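You operate a simulated robot arm through the tools that you are given. There is no shell and no other tool. Be economical: measure what you need, move in short steps, check, and stop when the job is done.

You are at the controls of a simulated two-armed robot. One attempt, no reset.

## Task
Clear the sludge off the filter sleeve over the drip tray.
Fine: stand the sleeve on the tray, hold it and draw the magnet right out so that the sludge drops on the tray, push the magnet home again, then stand the sleeve on the free bench top. Set down upright: filter sleeve.

It is judged by the outcome, as a careful person would: the job done as asked, and still so three seconds after it is handed in. It fails if anything else is knocked over, pushed out of place, dropped, spilled or broken.

## Robot
Two 7-joint arms with two-finger parallel grippers on one trunk, on a base that drives. Base frame: it is fixed to the floor where the robot stands at the start and does not move with it; the origin is under the middle of the robot, x ahead of it, y to its left, z up. Lengths are in mm, angles in rad, forces in N, time in s.
The left shoulder is at the start at [60, 143, 926], the right one opposite. With the tool pointing down near the work surface each hand reaches from about 320 to 740 mm from the robot's upright axis, wherever it stands, measured 20 degrees to its own side. Places, roughly: bore of the filter sleeve [500, -100, 800]; drip tray [500, -400, 800]; free end of the manifold bench top [500, -1000, 800]. Payload 1.57 kg a hand.
Tool frame (each hand has its own): the origin (TCP) lies between the finger pads and is the grasp point; the fingertips stand 30 mm ahead of it; z points along the fingers, y is the line along which they close. The gripper opens to 110 mm. The fingers are 24 mm wide and 12 mm thick; the gripper's body (48 by 112 mm) begins 78 mm behind the TCP.
Orientation is that of the tool frame in the base frame, as a unit quaternion [w, x, y, z]. With the fingers straight down and closing along the base's y, the tool's x points along the base's -x, its y along +y and its z along -z.

## Interface
- The arms move only by the tool send_rows. It takes "left_plan", "right_plan" or both (then of equal length, played together; a hand with none holds still); each is a list of rows, each a list of 3 entries, a list of its own where there are three numbers: the shift along the tool's x, y, z in mm, then the turn, a rotation vector about the tool's x, y, z in rad, then the closure, from 0 (fully open) to 1 (shut). In form: [[[dx, dy, dz], [ax, ay, az], claw], ...]. A call has 1 to 20 rows; each row is the pose to reach, as a shift and turn from the pose commanded when the call began, along the tool's axes at that moment. Each row takes 0.2 s and may step no farther than 50 mm and 0.15 rad from the row before; otherwise, or with a gripper value out of range, the whole call is refused. Where a pose cannot be reached the arm comes as near as it can. A force on the tool above 40 N (or 10 N above the force at the start of the call, whichever is more), or a blocked arm, ends the call early, and 0.2 s more pass. The fingers move at their own pace (about 45 mm/s each) and stop on an object; they squeeze with about 39 N. The grip force told is the motor's: it shows also when the fingers shut on nothing. Time passes only in rows, and 0.2 s behind the last, so rows that repeat a pose let the fingers close. The reply holds the time, the measured pose of the TCP, the force on the tool along the base axes, the opening and the grip force, in the units named above and with some noise, with the torque about the TCP (base axes, N m) and any sound that the robot's microphone picked up, and new pictures: "views" is both (left out), scene, wrist or none (wrist: the cameras of the hands that moved).
- Cameras (640 x 400 px; columns grow to the right, rows downward): "scene" is now at [41.1, -27.3, 1530.4]; the picture's right is [-0.36, -0.93, 0.00], its down [-0.74, 0.28, -0.61] and it looks along [0.57, -0.22, -0.79] (base axes); focal length 294 px, centre (320, 200). "left" rides on the left gripper at [70, -16, -141] in its tool frame; the picture's right is [0.23, 0.97, 0.00], its down [-0.85, 0.20, -0.48] and it looks along [-0.47, 0.11, 0.88] (tool axes); focal length 222 px, centre (320, 200). "right" rides on the right gripper at [70, 16, -141] in its tool frame; the picture's right is [-0.23, 0.97, 0.00], its down [-0.86, -0.20, -0.48] and it looks along [-0.47, -0.11, 0.88] (tool axes); focal length 222 px, centre (320, 200). There is no depth. A picture from a camera that has moved, and an enlarged one, comes with that camera's place and axes in the base frame and with its lens.
- lift_body(by): slides the trunk up (or, below 0, down) by that many mm; the arms and the scene camera ride with it, the base frame stays. It gives what a move gives, with no picture.
- steer(legs): drives the robot by 1 to 6 legs, each [ahead, left, turn to the left] in mm, mm and rad, along the robot's own axes; the way and the turn of a leg run together, so that a leg with both is an arc; at most 1500 mm and 3.142 rad a leg. The arms and the cameras ride along, it lands a little off, and it stops where it bumps. It gives what a move gives, and a new picture of the scene camera.
- aim_head(pan, tilt): turns the head with the scene camera to pan (to the left, within 1.501 rad either way) and tilt (down, from -0.506 to 1.204), counted from straight ahead of the robot. It gives what a move gives, and a new picture of the scene camera.
- zoom(camera, box): a new picture of the part [left, top, right, bottom] of that camera's present view, enlarged. It takes no simulated time.
- finish_job(): hands the job in; it is judged then, once.

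Work in short steps. Places have to be worked out from the pictures, the camera data and where the tool is seen: move nearer, look again, correct. Check each grasp and each placing, and mend what went wrong. You have 120 turns and 260 pictures in all, those below and enlarged ones among them. Open the grippers and draw the arms clear of the work before you hand the job in, unless the task says otherwise; then end with one line.

The tools are called after ">>>" by a JSON object that holds its "api" and its "payload". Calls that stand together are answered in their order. send_rows: Moves the arms, as the interface text tells. Its arguments: {"type":"object","properties":{"left_plan":{"type":"array"},"right_plan":{"type":"array"},"views":{"type":"string","enum":["both","scene","wrist","none"]}},"required":[]} The other tools are called the same way: lift_body (by) slides the trunk up or down; steer (legs) drives the base; aim_head (pan, tilt) turns the head that bears the scene camera; zoom (camera, box) takes an enlarged picture of a part of a camera's view; finish_job () hands the job in.

At the start:

```text
clock: 0.0
left_ee_pos: [461.2, -3.4, 1083.1]
left_ee_rot: [0.001, 0.001, 1.0, 0.0]
left_force: [0.8, -0.3, 0.1]
left_wrist_torque: [-0.02, -0.01, 0.01]
left_width: 110.0
left_gripper_force: 0.0
right_ee_pos: [251.4, -387.3, 1046.0]
right_ee_rot: [0.001, 0.0, 1.0, 0.0]
right_force: [-0.3, 0.4, 0.0]
right_wrist_torque: [0.02, 0.02, -0.01]
right_width: 110.0
right_gripper_force: 0.1
trunk travel left (down, up): [-525.0, 65.0]
robot x, y, heading: [2.9, 2.9, -0.001]
head pan, tilt: [-0.365, 0.915]
```

scene: 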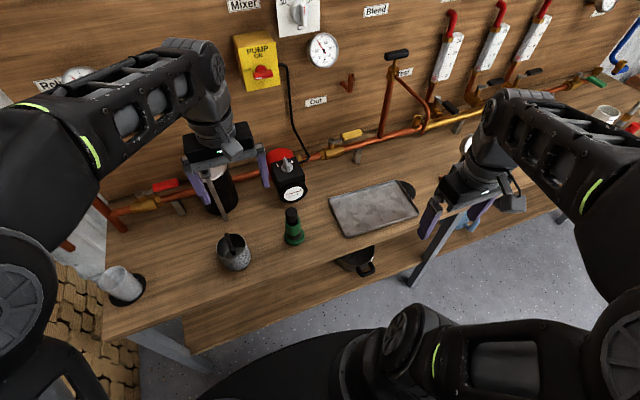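
right: 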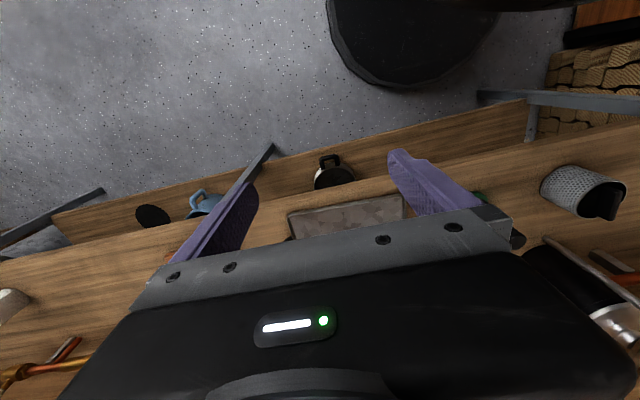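
left: 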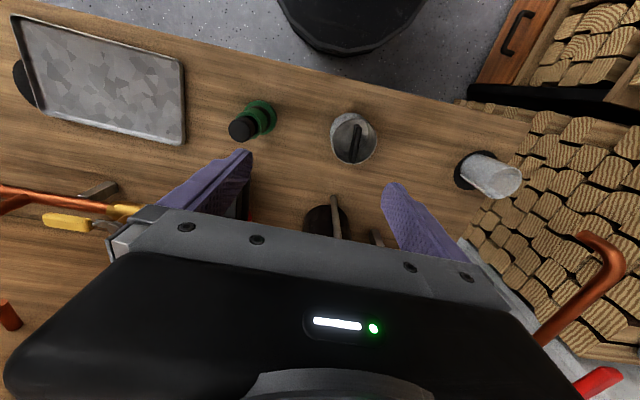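

Zooming in to identify the sleeve and magnet among the candidate objects.

>>> {"api": "zoom", "payload": {"camera": "scene", "box": [180, 130, 340, 290]}}

>>> {"api": "zoom", "payload": {"camera": "left", "box": [180, 70, 540, 230]}}

>>> {"api": "zoom", "payload": {"camera": "scene", "box": [320, 130, 480, 290]}}

```text
2.50 times, centred on (260, 210) of scene
camera zoom: at [41.1, -27.3, 1530.4], right [-0.36, -0.93, 0.0], down [-0.74, 0.28, -0.61], along [0.57, -0.22, -0.79], focal length 735 px, centre (470, 175)
```

zoom: 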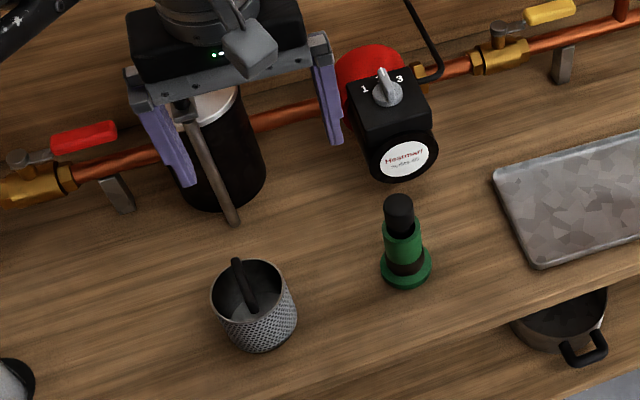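

```text
1.78 times, centred on (360, 150) of left
camera zoom: at [390.0, -19.8, 1224.4], right [-0.23, 0.97, 0.0], down [0.85, 0.2, 0.48], along [0.47, 0.11, -0.88], focal length 395 px, centre (249, 289)
```

zoom: 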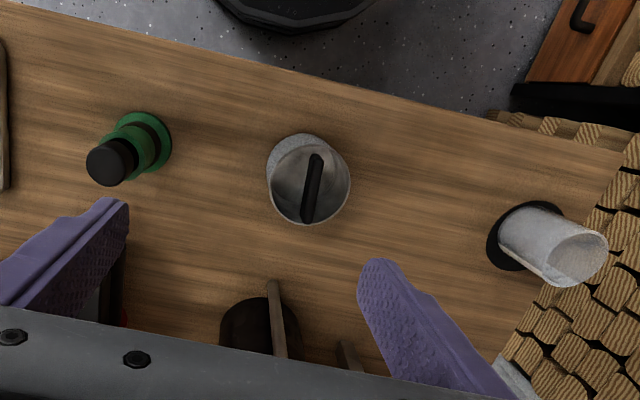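

```text
2.50 times, centred on (400, 210) of scene
camera zoom: at [41.1, -27.3, 1530.4], right [-0.36, -0.93, 0.0], down [-0.74, 0.28, -0.61], along [0.57, -0.22, -0.79], focal length 735 px, centre (120, 175)
```

zoom: 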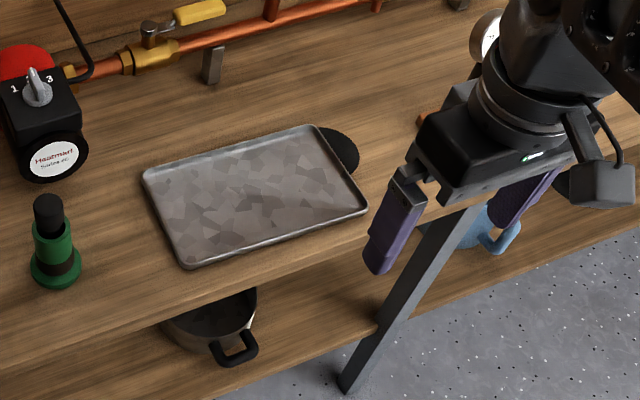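

The green flanged piece with a dark band (sludge) and black knob (magnet) looks like the sleeve, at about [478, -116]. I zoom tighter for its heights and widths.

>>> {"api": "zoom", "payload": {"camera": "scene", "box": [263, 195, 327, 255]}}

>>> {"api": "zoom", "payload": {"camera": "left", "box": [210, 80, 290, 160]}}

```text
6.67 times, centred on (295, 225) of scene
camera zoom: at [41.1, -27.3, 1530.4], right [-0.36, -0.93, 0.0], down [-0.74, 0.28, -0.61], along [0.57, -0.22, -0.79], focal length 1961 px, centre (487, 33)
```

zoom: 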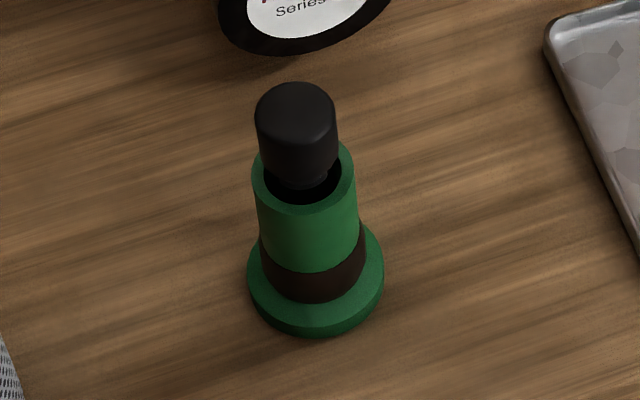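

```text
5.00 times, centred on (250, 120) of left
camera zoom: at [390.0, -19.8, 1224.4], right [-0.23, 0.97, 0.0], down [0.85, 0.2, 0.48], along [0.47, 0.11, -0.88], focal length 1111 px, centre (670, 600)
```

zoom: 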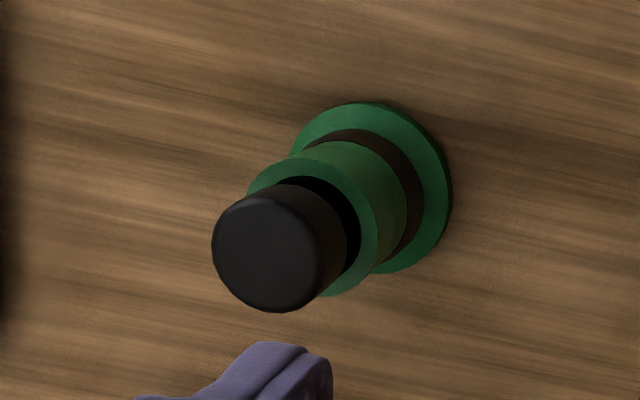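

Geometry from the pictures: flange ~60 dia, body ~43 dia with clear green at z≈818–863, knob ~32 dia at z≈876–909. The plan is right hand horizontal (pointing +x) on the body and left hand from above on the knob; first I back off the bench.

>>> {"api": "steer", "payload": {"legs": [[-180, 0, 0]]}}

```text
clock: 1.5
left_ee_pos: [278.9, -3.3, 1083.7]
left_ee_rot: [0.001, 0.0, 1.0, 0.0]
left_force: [0.0, -0.5, -0.5]
left_wrist_torque: [-0.02, -0.01, -0.01]
left_width: 109.8
left_gripper_force: 0.1
right_ee_pos: [67.7, -386.5, 1045.6]
right_ee_rot: [0.001, 0.0, 1.0, -0.001]
right_force: [0.1, 0.3, 0.8]
right_wrist_torque: [0.0, -0.01, 0.0]
right_width: 110.0
right_gripper_force: 0.2
trunk travel left (down, up): [-525.0, 65.0]
robot x, y, heading: [-181.5, -1.8, -0.005]
head pan, tilt: [-0.365, 0.915]
camera scene: at [-141.8, -27.3, 1530.4], right [-0.36, -0.93, 0.0], down [-0.74, 0.28, -0.61], along [0.57, -0.22, -0.79], focal length 294 px, centre (320, 200)
```

scene: 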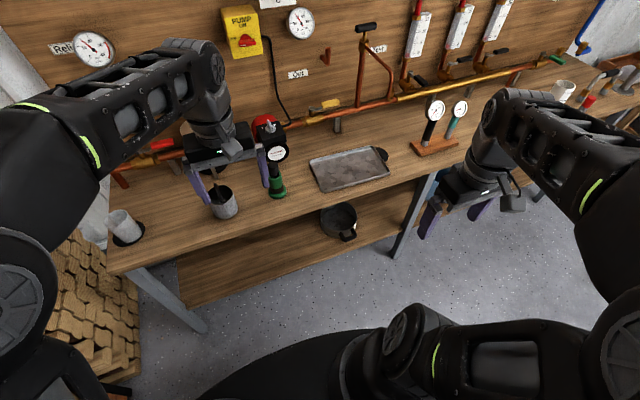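

Rotate the right hand to point forward while bringing it in front of the bench; left hand moves aside to the left.

>>> {"api": "send_rows", "payload": {"right_plan": [[[-15, 20, 0], [0, -0.143, 0], 0], [[-30, 40, 0], [0, -0.286, 0], 0], [[-45, 60, 0], [0, -0.428, 0], 0], [[-60, 80, 0], [0, -0.571, 0], 0], [[-75, 100, 0], [0, -0.714, 0], 0], [[-90, 120, 0], [0, -0.857, 0], 0], [[-105, 140, 0], [0, -1.0, 0], 0], [[-120, 160, 0], [0, -1.142, 0], 0], [[-135, 180, 0], [0, -1.285, 0], 0], [[-150, 200, 0], [0, -1.428, 0], 0], [[-165, 220, 0], [0, -1.571, 0], 0]], "left_plan": [[[0, 15, 0], [0, 0, 0], 0], [[0, 30, 0], [0, 0, 0], 0], [[0, 45, 0], [0, 0, 0], 0], [[0, 60, 0], [0, 0, 0], 0], [[0, 75, 0], [0, 0, 0], 0], [[0, 90, 0], [0, 0, 0], 0], [[0, 105, 0], [0, 0, 0], 0], [[0, 120, 0], [0, 0, 0], 0], [[0, 135, 0], [0, 0, 0], 0], [[0, 150, 0], [0, 0, 0], 0], [[0, 160, 0], [0, 0, 0], 0]], "views": "both"}}

```text
clock: 3.9
left_ee_pos: [282.5, 155.7, 1081.1]
left_ee_rot: [-0.002, 0.002, 1.0, 0.0]
left_force: [0.7, -1.0, -0.1]
left_wrist_torque: [0.02, 0.03, 0.0]
left_width: 109.8
left_gripper_force: 0.1
right_ee_pos: [363.5, -115.5, 1053.2]
right_ee_rot: [0.694, 0.001, 0.72, -0.001]
right_force: [0.9, 0.7, -0.9]
right_wrist_torque: [0.03, -0.02, 0.01]
right_width: 109.8
right_gripper_force: 0.1
right hand out of reach, approached as far as the arm can: row 4, 5, 6, 7, 8, 9, 10, 11
trunk travel left (down, up): [-525.0, 65.0]
robot x, y, heading: [-181.9, -1.9, -0.002]
head pan, tilt: [-0.365, 0.915]
camera scene: at [-136.9, -28.2, 1530.2], right [-0.36, -0.93, 0.0], down [-0.74, 0.28, -0.61], along [0.57, -0.22, -0.79], focal length 294 px, centre (320, 200)
camera right: at [219.7, -98.4, 989.5], right [0.01, 0.97, 0.23], down [-0.45, -0.2, 0.87], along [0.89, -0.11, 0.43], focal length 222 px, centre (320, 200)
camera left: at [211.6, 139.6, 1223.4], right [-0.23, 0.97, 0.0], down [0.86, 0.2, 0.48], along [0.46, 0.11, -0.88], focal length 222 px, centre (320, 200)
```

scene: 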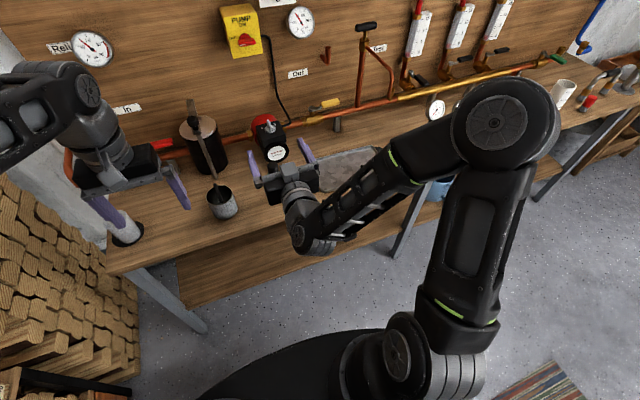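
right: 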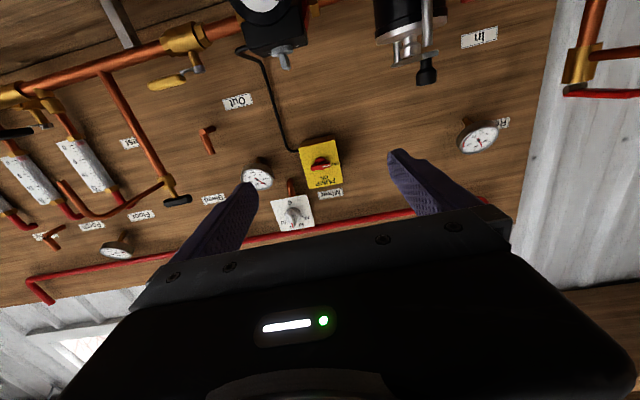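
left: 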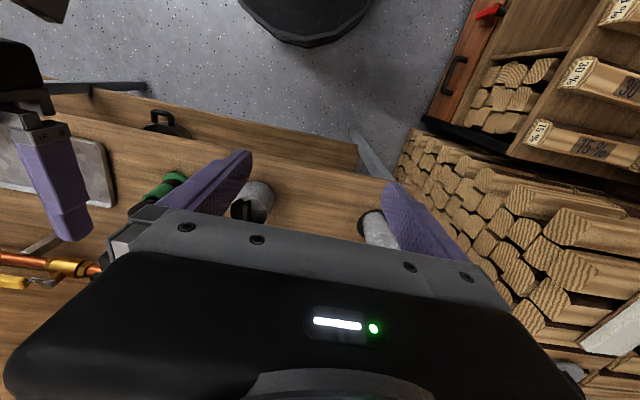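

The hand now points forward at [363,-115,1053] with camera beneath. Small test moves down to learn where the command sits relative to the measured pose.

>>> {"api": "send_rows", "payload": {"right_plan": [[[30, 0, 20], [0, 0, 0], 0], [[60, 0, 40], [0, 0, 0], 0], [[60, 0, 40], [0, 0, 0], 0]], "views": "none"}}

```text
clock: 4.7
left_ee_pos: [280.1, 156.1, 1083.3]
left_ee_rot: [0.0, 0.0, 1.0, 0.001]
left_force: [0.5, -0.2, 0.1]
left_wrist_torque: [-0.04, 0.03, 0.0]
left_width: 109.9
left_gripper_force: 0.1
right_ee_pos: [400.8, -114.4, 994.1]
right_ee_rot: [0.707, -0.001, 0.707, 0.001]
right_force: [0.0, -0.4, 0.6]
right_wrist_torque: [-0.02, 0.0, 0.01]
right_width: 109.9
right_gripper_force: 0.0
trunk travel left (down, up): [-525.0, 65.0]
robot x, y, heading: [-179.5, -3.0, 0.001]
head pan, tilt: [-0.365, 0.915]
```

Well-behaved: [401,-114,994], exactly level. Descend to z≈845 in front of the sleeve, with a look by scene camera.

>>> {"api": "send_rows", "payload": {"right_plan": [[[30, 0, 0], [0, 0, 0], 0], [[60, 0, 0], [0, 0, 0], 0], [[90, 0, 0], [0, 0, 0], 0], [[120, 0, 0], [0, 0, 0], 0], [[149, 0, 0], [0, 0, 0], 0], [[149, 0, 0], [0, 0, 0], 0]], "views": "both"}}

>>> {"api": "aim_head", "payload": {"pan": -0.15, "tilt": 0.75}}

```text
clock: 6.1
left_ee_pos: [280.3, 157.4, 1082.8]
left_ee_rot: [0.0, 0.0, 1.0, 0.001]
left_force: [-0.8, 0.2, 0.6]
left_wrist_torque: [0.01, -0.03, 0.01]
left_width: 110.2
left_gripper_force: 0.0
right_ee_pos: [401.5, -115.9, 844.8]
right_ee_rot: [0.707, 0.0, 0.707, 0.001]
right_force: [-0.5, 0.0, 0.9]
right_wrist_torque: [0.01, 0.01, 0.01]
right_width: 110.1
right_gripper_force: 0.1
trunk travel left (down, up): [-525.0, 65.0]
robot x, y, heading: [-182.3, -3.0, -0.002]
head pan, tilt: [-0.365, 0.915]
camera scene: at [-140.3, -27.2, 1530.4], right [-0.36, -0.93, 0.0], down [-0.74, 0.28, -0.61], along [0.57, -0.22, -0.79], focal length 294 px, centre (320, 200)
camera right: at [258.5, -98.3, 776.2], right [0.0, 0.97, 0.23], down [-0.48, -0.2, 0.85], along [0.88, -0.11, 0.47], focal length 222 px, centre (320, 200)
```

scene: 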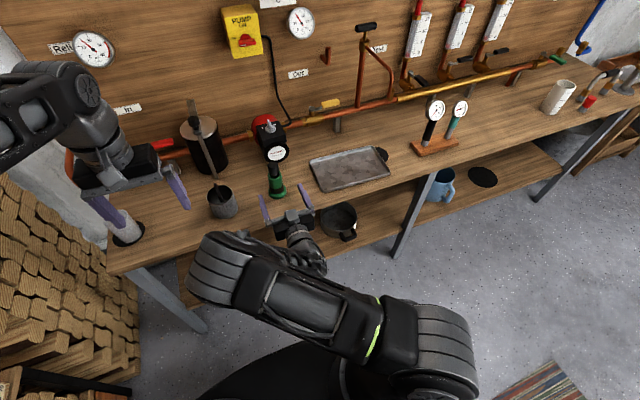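
right: 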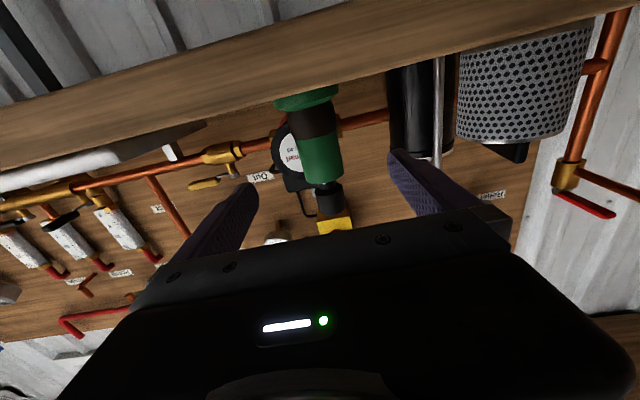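

```text
clock: 6.8
left_ee_pos: [280.0, 156.9, 1082.2]
left_ee_rot: [0.0, -0.001, 1.0, 0.0]
left_force: [-0.2, -0.3, -0.4]
left_wrist_torque: [-0.04, -0.01, 0.01]
left_width: 110.1
left_gripper_force: 0.1
right_ee_pos: [400.1, -115.7, 845.9]
right_ee_rot: [0.707, 0.0, 0.707, 0.0]
right_force: [-0.2, 0.3, 0.6]
right_wrist_torque: [0.01, -0.04, 0.0]
right_width: 109.9
right_gripper_force: 0.0
trunk travel left (down, up): [-525.0, 65.0]
robot x, y, heading: [-182.7, -2.1, 0.001]
head pan, tilt: [-0.15, 0.75]
camera scene: at [-128.1, -13.0, 1543.3], right [-0.15, -0.99, 0.0], down [-0.67, 0.1, -0.73], along [0.72, -0.11, -0.68], focal length 294 px, centre (320, 200)
```

scene: 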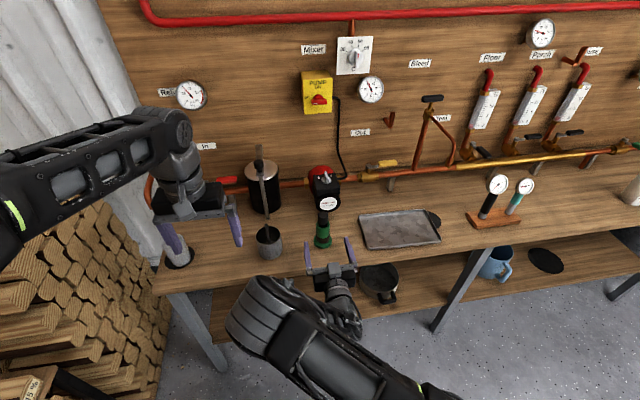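

Axis appears at y≈-113, clear green z≈821–860. Lower 4 mm and advance 76 mm to straddle the body, then look.

>>> {"api": "send_rows", "payload": {"right_plan": [[[4, 2, 20], [0, 0, 0], 0], [[4, 2, 40], [0, 0, 0], 0], [[4, 2, 60], [0, 0, 0], 0], [[4, 2, 76], [0, 0, 0], 0], [[4, 2, 76], [0, 0, 0], 0]], "views": "both"}}

>>> {"api": "zoom", "payload": {"camera": "scene", "box": [275, 190, 375, 290]}}

```text
clock: 8.1
left_ee_pos: [280.3, 156.6, 1084.7]
left_ee_rot: [0.0, 0.0, 1.0, 0.0]
left_force: [0.6, -0.3, 0.0]
left_wrist_torque: [0.0, 0.01, 0.04]
left_width: 110.2
left_gripper_force: 0.1
right_ee_pos: [476.0, -113.5, 841.2]
right_ee_rot: [0.707, 0.0, 0.707, 0.0]
right_force: [0.1, 0.0, -0.3]
right_wrist_torque: [0.02, -0.01, -0.01]
right_width: 109.8
right_gripper_force: 0.0
trunk travel left (down, up): [-525.0, 65.0]
robot x, y, heading: [-178.3, 1.1, -0.004]
head pan, tilt: [-0.15, 0.75]
camera scene: at [-128.1, -12.8, 1543.3], right [-0.15, -0.99, 0.0], down [-0.67, 0.1, -0.73], along [0.72, -0.11, -0.68], focal length 294 px, centre (320, 200)
camera right: at [334.4, -95.9, 772.3], right [0.0, 0.97, 0.23], down [-0.48, -0.2, 0.85], along [0.88, -0.11, 0.47], focal length 222 px, centre (320, 200)
```

scene: 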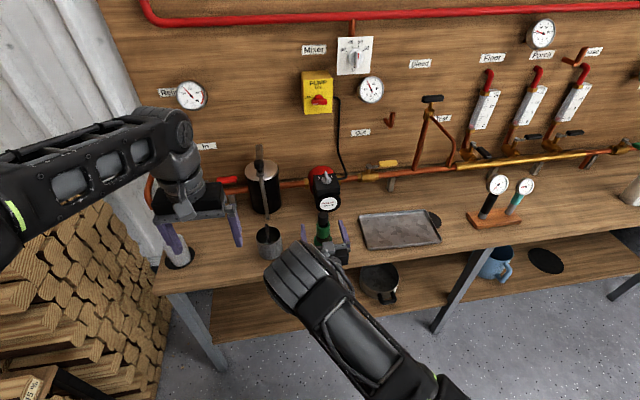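
right: 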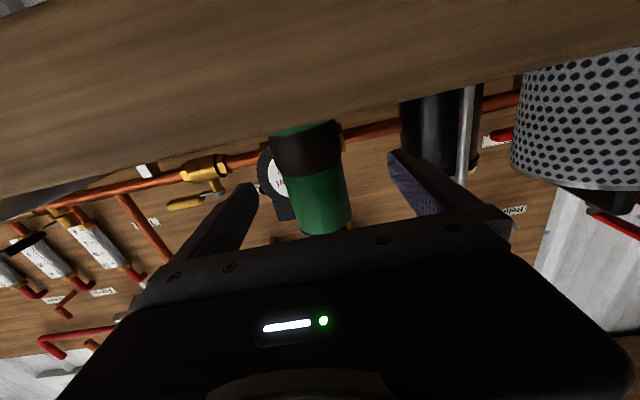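

```text
4.00 times, centred on (325, 240) of scene
camera zoom: at [-128.1, -12.8, 1543.3], right [-0.15, -0.99, 0.0], down [-0.67, 0.1, -0.73], along [0.72, -0.11, -0.68], focal length 1176 px, centre (300, 40)
```

zoom: 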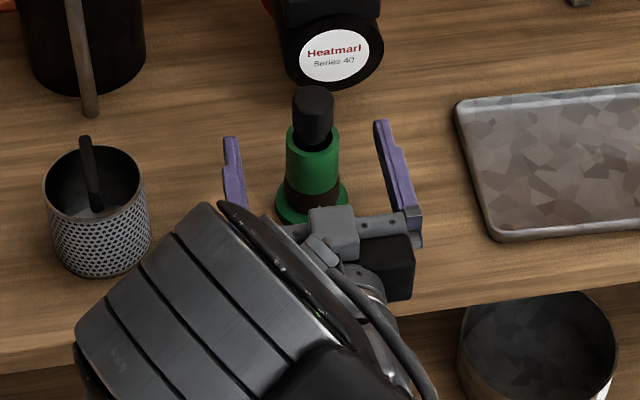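

Well centred. Close the right gripper on the body.

>>> {"api": "send_rows", "payload": {"right_plan": [[[0, 0, 0], [0, 0, 0], 0.3], [[0, 0, 0], [0, 0, 0], 0.5], [[0, 0, 0], [0, 0, 0], 0.65], [[0, 0, 0], [0, 0, 0], 0.8], [[0, 0, 0], [0, 0, 0], 1], [[0, 0, 0], [0, 0, 0], 1]], "views": "wrist"}}

```text
clock: 9.4
left_ee_pos: [280.9, 157.2, 1082.5]
left_ee_rot: [0.0, 0.0, 1.0, 0.0]
left_force: [0.2, 1.0, -0.4]
left_wrist_torque: [-0.03, -0.01, 0.03]
left_width: 109.9
left_gripper_force: 0.2
right_ee_pos: [476.6, -113.2, 841.4]
right_ee_rot: [0.707, 0.0, 0.707, 0.0]
right_force: [0.2, -0.9, -1.1]
right_wrist_torque: [-0.03, -0.01, -0.05]
right_width: 43.7
right_gripper_force: 28.7
trunk travel left (down, up): [-525.0, 65.0]
robot x, y, heading: [-181.6, 1.8, 0.001]
head pan, tilt: [-0.15, 0.75]
camera right: at [334.2, -96.2, 772.2], right [0.0, 0.97, 0.23], down [-0.48, -0.2, 0.86], along [0.88, -0.11, 0.47], focal length 222 px, centre (320, 200)
```

right: 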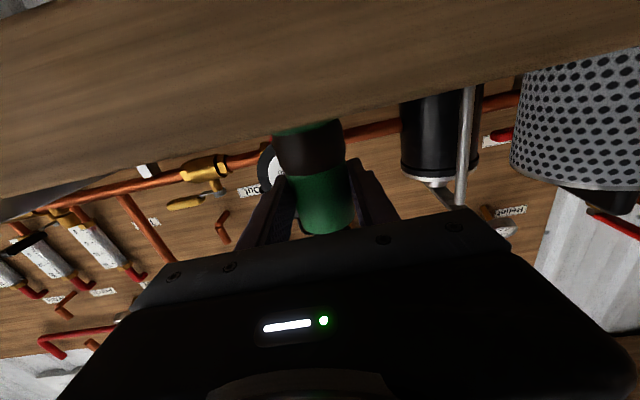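

Firm grip, width 43.7. Lift 70 mm straight up.

>>> {"api": "send_rows", "payload": {"right_plan": [[[-10, 0, 0], [0, 0, 0], 1], [[-25, 0, 0], [0, 0, 0], 1], [[-45, 0, 0], [0, 0, 0], 1], [[-60, 0, 0], [0, 0, 0], 1], [[-70, 0, 0], [0, 0, 0], 1], [[-70, 0, 0], [0, 0, 0], 1]], "views": "scene"}}

```text
clock: 10.8
left_ee_pos: [280.5, 157.1, 1083.2]
left_ee_rot: [-0.001, 0.0, 1.0, 0.0]
left_force: [-0.3, -0.5, -0.2]
left_wrist_torque: [-0.03, 0.01, 0.02]
left_width: 110.1
left_gripper_force: 0.1
right_ee_pos: [475.9, -113.9, 910.8]
right_ee_rot: [0.708, 0.0, 0.707, 0.0]
right_force: [0.4, 0.8, -2.3]
right_wrist_torque: [0.01, 0.0, -0.01]
right_width: 43.6
right_gripper_force: 38.9
trunk travel left (down, up): [-525.0, 65.0]
robot x, y, heading: [-185.6, -1.3, -0.003]
head pan, tilt: [-0.15, 0.75]
camera scene: at [-127.7, -12.9, 1543.3], right [-0.15, -0.99, 0.0], down [-0.67, 0.1, -0.73], along [0.72, -0.11, -0.68], focal length 294 px, centre (320, 200)
```

scene: 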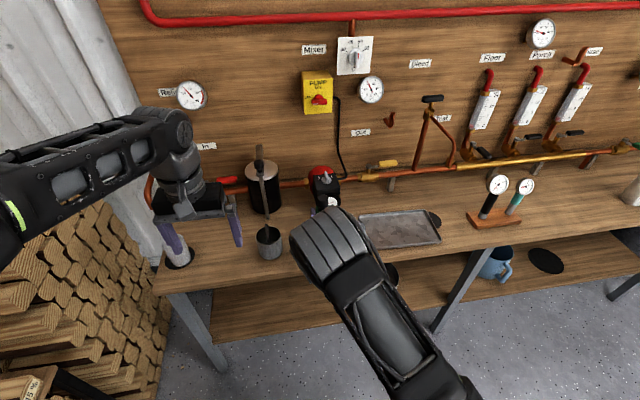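

Sleeve is held and lifted. Drive right 320 mm to bring it over the tray.

>>> {"api": "steer", "payload": {"legs": [[0, -320, 0]]}}

```text
clock: 13.0
left_ee_pos: [280.4, -162.9, 1083.3]
left_ee_rot: [0.0, 0.0, 1.0, 0.0]
left_force: [-0.1, 1.0, 1.1]
left_wrist_torque: [-0.01, -0.02, -0.03]
left_width: 109.7
left_gripper_force: 0.0
right_ee_pos: [475.2, -434.4, 910.9]
right_ee_rot: [0.707, 0.0, 0.707, 0.001]
right_force: [-0.9, -0.4, -3.3]
right_wrist_torque: [-0.01, 0.04, 0.01]
right_width: 43.6
right_gripper_force: 39.1
trunk travel left (down, up): [-525.0, 65.0]
robot x, y, heading: [-180.3, -322.2, 0.001]
head pan, tilt: [-0.15, 0.75]
camera scene: at [-127.7, -334.0, 1543.3], right [-0.15, -0.99, 0.0], down [-0.67, 0.1, -0.73], along [0.72, -0.11, -0.68], focal length 294 px, centre (320, 200)
```

scene: 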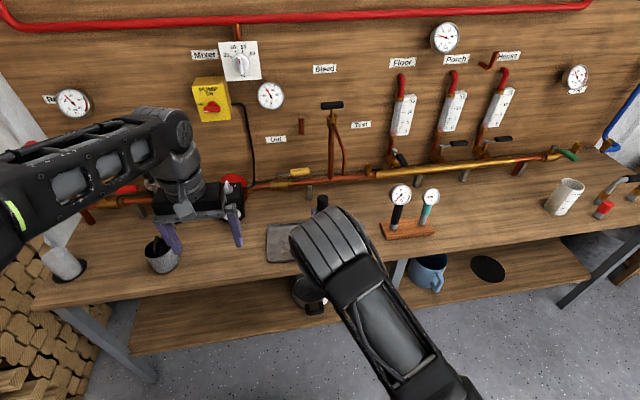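

Shift the sleeve +50 y and +6 x over the tray middle, and get a left-camera look.

>>> {"api": "send_rows", "payload": {"right_plan": [[[0, 15, 2], [0, 0, 0], 1], [[0, 30, 4], [0, 0, 0], 1], [[0, 45, 6], [0, 0, 0], 1], [[0, 51, 6], [0, 0, 0], 1]], "left_plan": [[[0, 0, -15], [0, 0, 0], 0], [[0, 0, -30], [0, 0, 0], 0], [[0, 0, -45], [0, 0, 0], 0], [[0, 0, -50], [0, 0, 0], 0]], "views": "both"}}

```text
clock: 14.0
left_ee_pos: [279.1, -163.8, 1107.3]
left_ee_rot: [-0.001, 0.0, 1.0, 0.0]
left_force: [0.2, -0.4, 0.0]
left_wrist_torque: [0.04, 0.01, -0.03]
left_width: 109.8
left_gripper_force: 0.1
left hand out of reach, approached as far as the arm can: row 2, 3, 4
right_ee_pos: [481.2, -380.1, 910.8]
right_ee_rot: [0.707, 0.0, 0.707, 0.0]
right_force: [-0.2, 0.1, -2.9]
right_wrist_torque: [-0.04, 0.06, -0.02]
right_width: 43.5
right_gripper_force: 39.1
trunk travel left (down, up): [-525.0, 65.0]
robot x, y, heading: [-184.9, -318.8, -0.002]
head pan, tilt: [-0.15, 0.75]
camera scene: at [-127.8, -333.2, 1543.3], right [-0.15, -0.99, 0.0], down [-0.67, 0.1, -0.73], along [0.72, -0.11, -0.68], focal length 294 px, centre (320, 200)
camera right: at [340.6, -365.4, 841.9], right [0.0, 0.97, 0.23], down [-0.48, -0.2, 0.86], along [0.88, -0.11, 0.47], focal length 222 px, centre (320, 200)
camera left: at [209.2, -179.7, 1249.7], right [-0.23, 0.97, 0.0], down [0.86, 0.2, 0.48], along [0.46, 0.11, -0.88], focal length 222 px, centre (320, 200)
```

scene: 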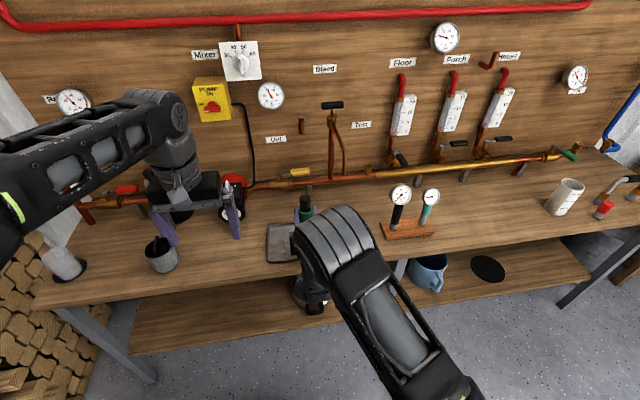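
right: 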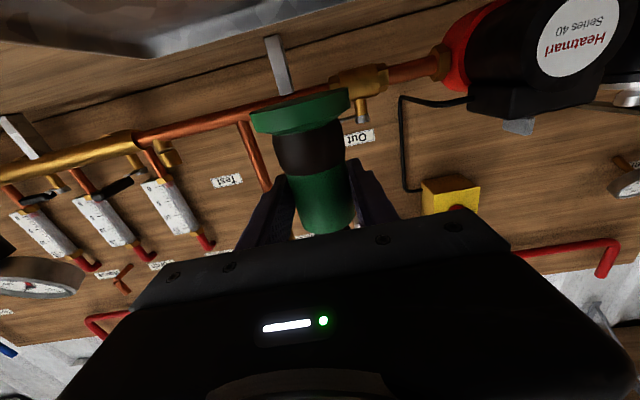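
left: 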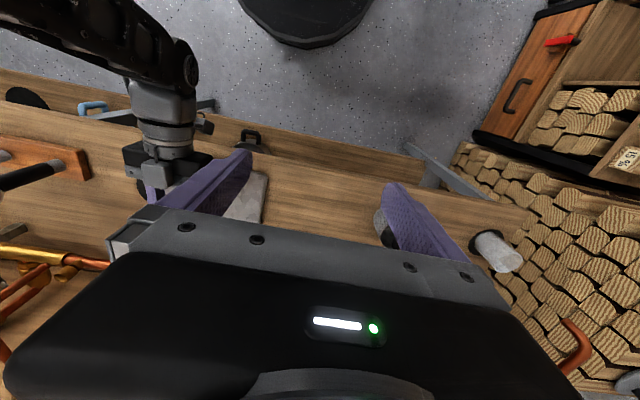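

Sleeve is over the tray at [481,-380]. Lower 58 mm, then feel for the tray in small steps.

>>> {"api": "send_rows", "payload": {"right_plan": [[[20, 0, 0], [0, 0, 0], 1], [[40, 0, 0], [0, 0, 0], 1], [[55, 0, 0], [0, 0, 0], 1], [[58, 0, 0], [0, 0, 0], 1], [[58, 0, 0], [0, 0, 0], 1]], "views": "wrist"}}

```text
clock: 15.2
left_ee_pos: [279.8, -163.7, 1107.4]
left_ee_rot: [-0.002, -0.001, 1.0, 0.0]
left_force: [0.0, -0.3, 0.6]
left_wrist_torque: [0.02, -0.03, -0.03]
left_width: 110.0
left_gripper_force: 0.0
right_ee_pos: [484.1, -382.9, 854.7]
right_ee_rot: [0.707, 0.0, 0.707, 0.0]
right_force: [-0.3, -0.5, -3.5]
right_wrist_torque: [-0.01, 0.02, 0.03]
right_width: 43.6
right_gripper_force: 39.6
trunk travel left (down, up): [-525.0, 65.0]
robot x, y, heading: [-183.8, -323.0, 0.004]
head pan, tilt: [-0.15, 0.75]
camera right: at [340.6, -365.5, 783.9], right [0.0, 0.97, 0.23], down [-0.48, -0.2, 0.86], along [0.88, -0.11, 0.47], focal length 222 px, centre (320, 200)
```

right: 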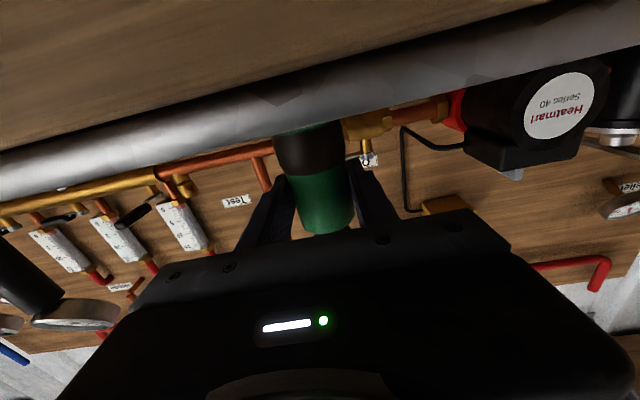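

About 12 mm above bench level now. Descend 6 mm in 1 mm rows and watch the force.

>>> {"api": "send_rows", "payload": {"right_plan": [[[2, 0, 0], [0, 0, 0], 1], [[4, 0, 0], [0, 0, 0], 1], [[5, 0, 0], [0, 0, 0], 1], [[6, 0, 0], [0, 0, 0], 1], [[6, 0, 0], [0, 0, 0], 1]], "views": "none"}}

```text
clock: 16.4
left_ee_pos: [280.0, -162.7, 1106.7]
left_ee_rot: [-0.002, 0.0, 1.0, 0.0]
left_force: [0.4, 0.4, -0.4]
left_wrist_torque: [-0.02, 0.02, 0.0]
left_width: 109.9
left_gripper_force: 0.0
right_ee_pos: [481.9, -382.7, 847.9]
right_ee_rot: [0.707, 0.0, 0.707, 0.0]
right_force: [0.0, 0.3, -1.3]
right_wrist_torque: [0.0, 0.02, -0.02]
right_width: 43.2
right_gripper_force: 39.5
trunk travel left (down, up): [-525.0, 65.0]
robot x, y, heading: [-180.1, -319.9, 0.003]
head pan, tilt: [-0.15, 0.75]
```

>>> {"api": "send_rows", "payload": {"right_plan": [[[1, 0, 0], [0, 0, 0], 1], [[2, 0, 0], [0, 0, 0], 1], [[2, 0, 0], [0, 0, 0], 1]], "views": "none"}}

```text
clock: 17.2
left_ee_pos: [280.1, -163.2, 1108.6]
left_ee_rot: [-0.002, 0.0, 1.0, 0.001]
left_force: [-0.1, 0.4, 1.2]
left_wrist_torque: [-0.02, 0.0, -0.01]
left_width: 109.9
left_gripper_force: 0.0
right_ee_pos: [483.0, -382.0, 845.3]
right_ee_rot: [0.708, 0.0, 0.707, 0.0]
right_force: [0.1, 0.5, -0.6]
right_wrist_torque: [0.04, 0.01, -0.04]
right_width: 43.7
right_gripper_force: 38.7
trunk travel left (down, up): [-525.0, 65.0]
robot x, y, heading: [-181.3, -324.2, -0.001]
head pan, tilt: [-0.15, 0.75]
```

The downward load has eased from ~-3 to ~-0.6 N, hinting at contact; one more millimetre or two to confirm.

>>> {"api": "send_rows", "payload": {"right_plan": [[[1, 0, 0], [0, 0, 0], 1], [[2, 0, 0], [0, 0, 0], 1], [[2, 0, 0], [0, 0, 0], 1]], "views": "wrist"}}

```text
clock: 18.0
left_ee_pos: [279.3, -162.8, 1108.5]
left_ee_rot: [-0.002, 0.0, 1.0, 0.0]
left_force: [-0.9, -0.7, -0.6]
left_wrist_torque: [0.02, -0.02, -0.03]
left_width: 110.1
left_gripper_force: 0.1
right_ee_pos: [482.7, -382.5, 845.3]
right_ee_rot: [0.708, 0.0, 0.707, 0.0]
right_force: [0.6, -0.6, 11.4]
right_wrist_torque: [-0.05, 0.29, -0.01]
right_width: 43.6
right_gripper_force: 38.6
trunk travel left (down, up): [-525.0, 65.0]
robot x, y, heading: [-178.3, -320.3, -0.001]
head pan, tilt: [-0.15, 0.75]
camera right: at [340.8, -365.5, 775.7], right [0.0, 0.97, 0.23], down [-0.48, -0.2, 0.85], along [0.88, -0.11, 0.47], focal length 222 px, centre (320, 200)
```

right: 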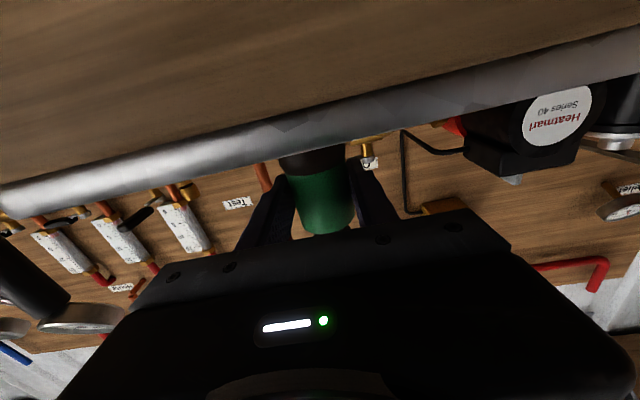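

Seated on the tray (11 N contact, base ~z 784), sleeve at ≈[482,-382]. Bring the left hand forward to hover left of the sleeve, high up, and look.

>>> {"api": "send_rows", "payload": {"left_plan": [[[-34, -15, 5], [0, 0, 0], 0], [[-68, -30, 10], [0, 0, 0], 0], [[-102, -45, 15], [0, 0, 0], 0], [[-136, -60, 20], [0, 0, 0], 0], [[-170, -75, 20], [0, 0, 0], 0], [[-200, -90, 20], [0, 0, 0], 0], [[-200, -90, 20], [0, 0, 0], 0]], "views": "both"}}

```text
clock: 19.6
left_ee_pos: [339.0, -188.7, 1100.2]
left_ee_rot: [0.002, 0.0, 1.0, 0.0]
left_force: [-0.5, -0.1, 0.1]
left_wrist_torque: [0.03, 0.04, -0.04]
left_width: 110.2
left_gripper_force: 0.2
left hand out of reach, approached as far as the arm can: row 2, 3, 4, 5, 6, 7
right_ee_pos: [482.5, -382.2, 846.1]
right_ee_rot: [0.709, 0.0, 0.706, 0.0]
right_force: [3.4, 1.0, 16.5]
right_wrist_torque: [0.11, -0.13, -0.01]
right_width: 43.5
right_gripper_force: 39.3
trunk travel left (down, up): [-525.0, 65.0]
robot x, y, heading: [-179.9, -319.4, 0.0]
head pan, tilt: [-0.15, 0.75]
camera scene: at [-129.3, -332.7, 1543.4], right [-0.15, -0.99, 0.0], down [-0.67, 0.1, -0.73], along [0.72, -0.11, -0.68], focal length 294 px, centre (320, 200)
camera left: at [267.1, -205.8, 1241.2], right [-0.23, 0.97, 0.0], down [0.85, 0.2, 0.48], along [0.47, 0.11, -0.88], focal length 222 px, centre (320, 200)
```

scene: 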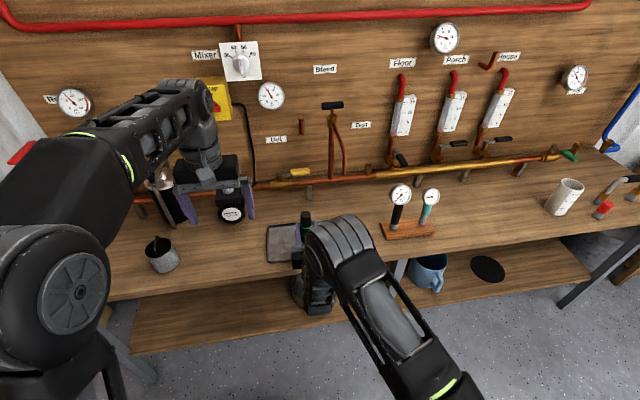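
left: 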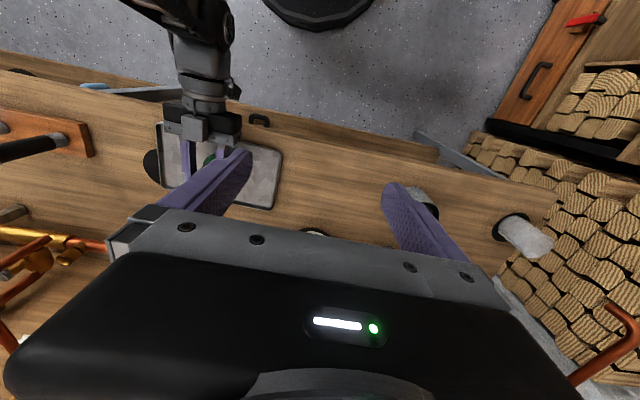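

The left hand top-down runs out of reach at this height. I'll lift the sleeve 30 mm, draw the right arm back 80 mm, and drive the base 80 mm forward so the left arm gets reach.

>>> {"api": "send_rows", "payload": {"right_plan": [[[-15, 0, 0], [0, 0, 0], 1], [[-34, 0, 0], [0, 0, 0], 1], [[-34, 0, -20], [0, 0, 0], 1], [[-34, 0, -40], [0, 0, 0], 1], [[-34, 0, -60], [0, 0, 0], 1], [[-34, 0, -80], [0, 0, 0], 1], [[-34, 0, -80], [0, 0, 0], 1]], "views": "none"}}

```text
clock: 21.2
left_ee_pos: [340.4, -191.4, 1098.7]
left_ee_rot: [0.002, 0.0, 1.0, 0.0]
left_force: [0.2, 0.1, -0.2]
left_wrist_torque: [0.01, 0.0, -0.02]
left_width: 110.1
left_gripper_force: 0.0
right_ee_pos: [401.9, -383.2, 877.3]
right_ee_rot: [0.707, 0.0, 0.707, 0.001]
right_force: [0.4, -0.2, -3.0]
right_wrist_torque: [-0.02, 0.01, 0.02]
right_width: 43.4
right_gripper_force: 39.1
trunk travel left (down, up): [-525.0, 65.0]
robot x, y, heading: [-180.0, -315.8, 0.006]
head pan, tilt: [-0.15, 0.75]
```

Right arm retracted fine, sleeve level. Drive forward 80.

>>> {"api": "steer", "payload": {"legs": [[80, 0, 0]]}}

```text
clock: 22.2
left_ee_pos: [421.3, -187.9, 1097.9]
left_ee_rot: [0.001, -0.001, 1.0, 0.001]
left_force: [-0.7, -0.3, -0.6]
left_wrist_torque: [0.01, 0.02, 0.0]
left_width: 110.0
left_gripper_force: 0.1
right_ee_pos: [482.3, -382.4, 877.0]
right_ee_rot: [0.707, 0.0, 0.708, 0.0]
right_force: [1.1, -0.4, -2.7]
right_wrist_torque: [0.0, -0.01, 0.02]
right_width: 43.6
right_gripper_force: 38.8
trunk travel left (down, up): [-525.0, 65.0]
robot x, y, heading: [-104.1, -320.6, -0.006]
head pan, tilt: [-0.15, 0.75]
camera scene: at [-46.1, -332.9, 1543.2], right [-0.15, -0.99, 0.0], down [-0.68, 0.1, -0.73], along [0.72, -0.11, -0.68], focal length 294 px, centre (320, 200)
```

scene: 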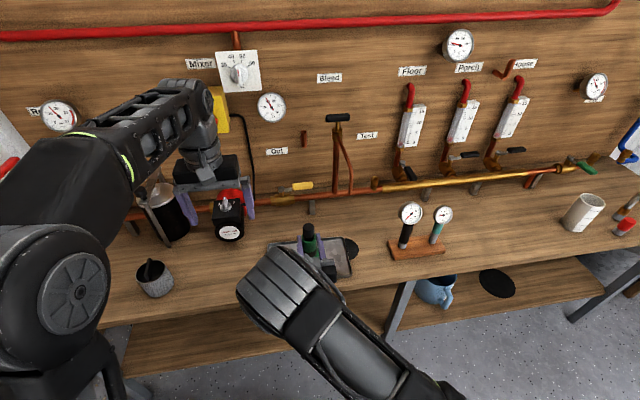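

Lower the sleeve back onto the tray (31 mm).

>>> {"api": "send_rows", "payload": {"right_plan": [[[14, 0, 0], [0, 0, 0], 1], [[26, 0, 0], [0, 0, 0], 1], [[29, 0, 0], [0, 0, 0], 1], [[31, 0, 0], [0, 0, 0], 1], [[32.5, 0, 0], [0, 0, 0], 1], [[32.5, 0, 0], [0, 0, 0], 1]], "views": "none"}}

```text
clock: 23.6
left_ee_pos: [419.5, -189.1, 1099.7]
left_ee_rot: [0.003, 0.0, 1.0, 0.0]
left_force: [-0.3, 0.9, 0.5]
left_wrist_torque: [0.0, 0.0, 0.0]
left_width: 109.8
left_gripper_force: 0.0
right_ee_pos: [483.2, -381.8, 845.3]
right_ee_rot: [0.708, 0.0, 0.706, 0.001]
right_force: [0.5, -0.7, 4.6]
right_wrist_torque: [-0.05, -0.04, 0.05]
right_width: 43.6
right_gripper_force: 39.1
trunk travel left (down, up): [-525.0, 65.0]
robot x, y, heading: [-105.9, -322.8, -0.003]
head pan, tilt: [-0.15, 0.75]
```

Seated with light 4.6 N. Turn the left hand to lean in from the left (yaw -60°, tilt 0.7) while moving to a hover up-left of the knob.

>>> {"api": "send_rows", "payload": {"left_plan": [[[-2, -10, 5], [0.041, -0.07, 0.111], 0], [[-4, -20, 11], [0.081, -0.141, 0.223], 0], [[-7, -30, 16], [0.122, -0.211, 0.334], 0], [[-9, -40, 22], [0.163, -0.282, 0.445], 0], [[-11, -51, 27], [0.203, -0.352, 0.557], 0], [[-13, -61, 33], [0.244, -0.423, 0.668], 0], [[-16, -71, 38], [0.285, -0.493, 0.779], 0], [[-18, -81, 44], [0.325, -0.564, 0.891], 0], [[-20, -91, 49], [0.366, -0.634, 1.002], 0.3], [[-20, -91, 49], [0.366, -0.634, 1.002], 0.4]], "views": "both"}}

```text
clock: 25.9
left_ee_pos: [439.9, -280.4, 1050.0]
left_ee_rot: [0.301, 0.469, 0.813, -0.171]
left_force: [1.0, 0.7, 0.5]
left_wrist_torque: [0.01, 0.0, -0.02]
left_width: 65.7
left_gripper_force: 0.1
right_ee_pos: [482.3, -382.2, 845.4]
right_ee_rot: [0.707, 0.0, 0.707, 0.0]
right_force: [3.2, 0.5, 11.7]
right_wrist_torque: [-0.03, -0.26, 0.03]
right_width: 43.6
right_gripper_force: 39.1
trunk travel left (down, up): [-525.0, 65.0]
robot x, y, heading: [-102.1, -320.1, 0.001]
head pan, tilt: [-0.15, 0.75]
camera scene: at [-49.0, -332.7, 1543.4], right [-0.15, -0.99, 0.0], down [-0.67, 0.1, -0.73], along [0.72, -0.11, -0.68], focal length 294 px, centre (320, 200)
camera left: at [351.2, -163.1, 1113.5], right [0.76, 0.64, -0.14], down [0.34, -0.2, 0.92], along [0.56, -0.74, -0.37], focal length 222 px, centre (320, 200)
```

scene: 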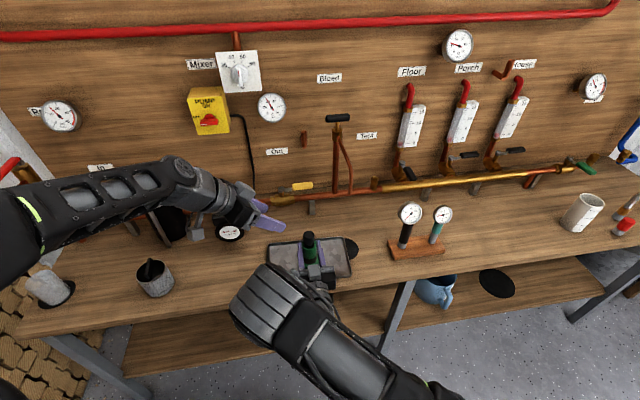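
left: 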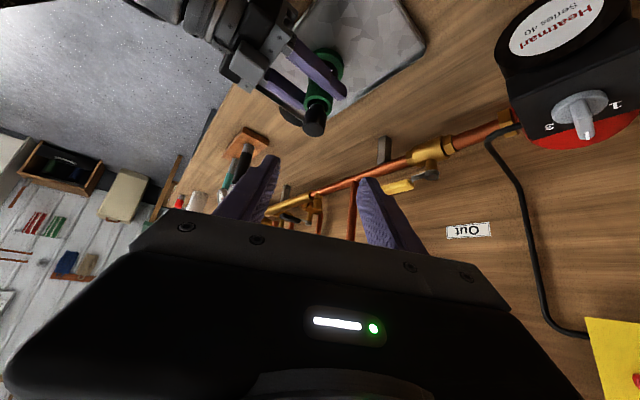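

Good clear view of the knob. Zoom both views to triangulate it.

>>> {"api": "zoom", "payload": {"camera": "left", "box": [270, 40, 370, 140]}}

>>> {"api": "zoom", "payload": {"camera": "scene", "box": [270, 210, 350, 290]}}

```text
4.00 times, centred on (320, 90) of left
camera zoom: at [351.2, -163.1, 1113.5], right [0.76, 0.64, -0.14], down [0.34, -0.2, 0.92], along [0.56, -0.74, -0.37], focal length 888 px, centre (320, 640)
```

zoom: 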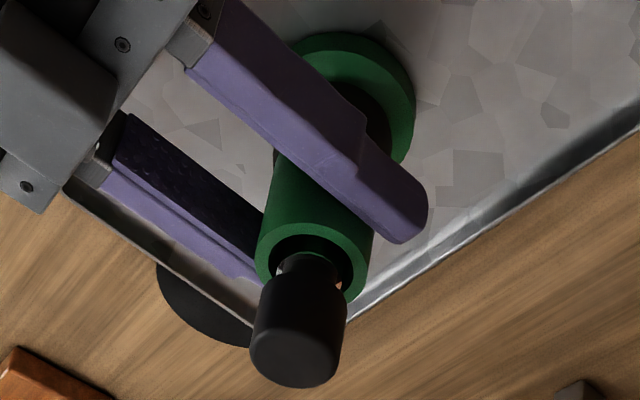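

```text
5.00 times, centred on (310, 250) of scene
camera zoom: at [-49.0, -332.7, 1543.4], right [-0.15, -0.99, 0.0], down [-0.67, 0.1, -0.73], along [0.72, -0.11, -0.68], focal length 1470 px, centre (370, -50)
```

zoom: 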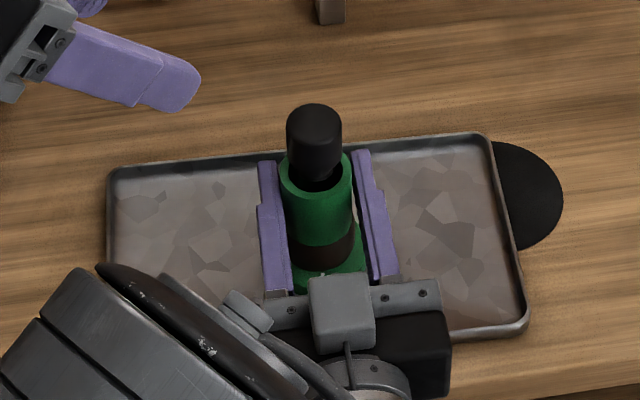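

Knob centre ≈ [485,-381,896]. Move along the tool axis to ~60 mm short of it and check.

>>> {"api": "send_rows", "payload": {"left_plan": [[[5, -6, 30], [0, 0, 0], 0.4], [[10.6, -11.5, 60], [0, 0, 0], 0.4], [[10.6, -11.5, 90], [0, 0, 0], 0.4], [[10.6, -11.5, 120], [0, 0, 0], 0.4], [[10.6, -11.5, 120], [0, 0, 0], 0.4]], "views": "both"}}

>>> {"api": "zoom", "payload": {"camera": "scene", "box": [260, 200, 360, 290]}}

```text
clock: 27.1
left_ee_pos: [462.7, -346.9, 952.6]
left_ee_rot: [0.299, 0.47, 0.813, -0.17]
left_force: [-0.6, -0.1, 0.7]
left_wrist_torque: [-0.01, -0.05, 0.0]
left_width: 65.7
left_gripper_force: 0.1
right_ee_pos: [481.3, -382.2, 845.8]
right_ee_rot: [0.708, 0.0, 0.707, 0.0]
right_force: [1.3, -0.4, 13.3]
right_wrist_torque: [0.01, -0.09, -0.02]
right_width: 43.4
right_gripper_force: 39.0
trunk travel left (down, up): [-525.0, 65.0]
robot x, y, heading: [-103.3, -321.0, 0.002]
head pan, tilt: [-0.15, 0.75]
camera scene: at [-49.5, -332.7, 1543.4], right [-0.15, -0.99, 0.0], down [-0.67, 0.1, -0.73], along [0.72, -0.11, -0.68], focal length 294 px, centre (320, 200)
camera left: at [375.8, -229.2, 1015.6], right [0.76, 0.64, -0.14], down [0.34, -0.2, 0.92], along [0.56, -0.74, -0.37], focal length 222 px, centre (320, 200)
```

scene: 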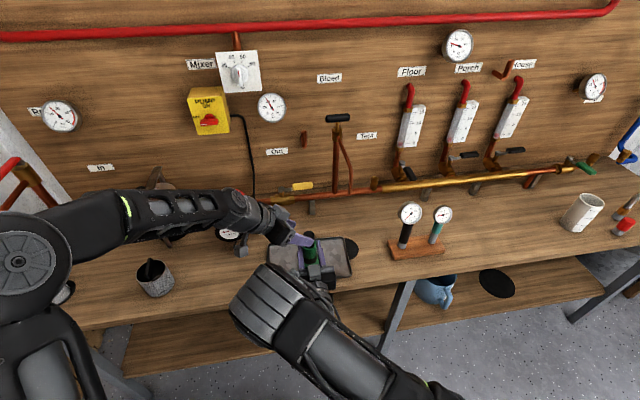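
left: 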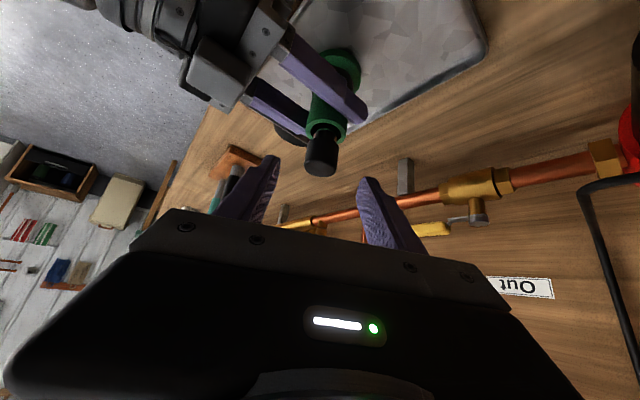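

```text
4.44 times, centred on (310, 245) of scene
camera zoom: at [-49.5, -332.7, 1543.4], right [-0.15, -0.99, 0.0], down [-0.67, 0.1, -0.73], along [0.72, -0.11, -0.68], focal length 1307 px, centre (364, 0)
```

zoom: 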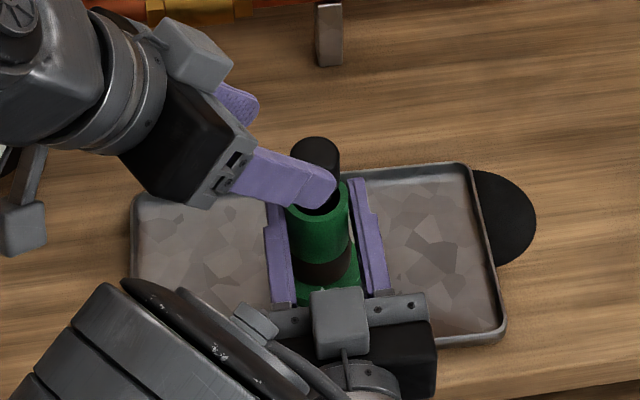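

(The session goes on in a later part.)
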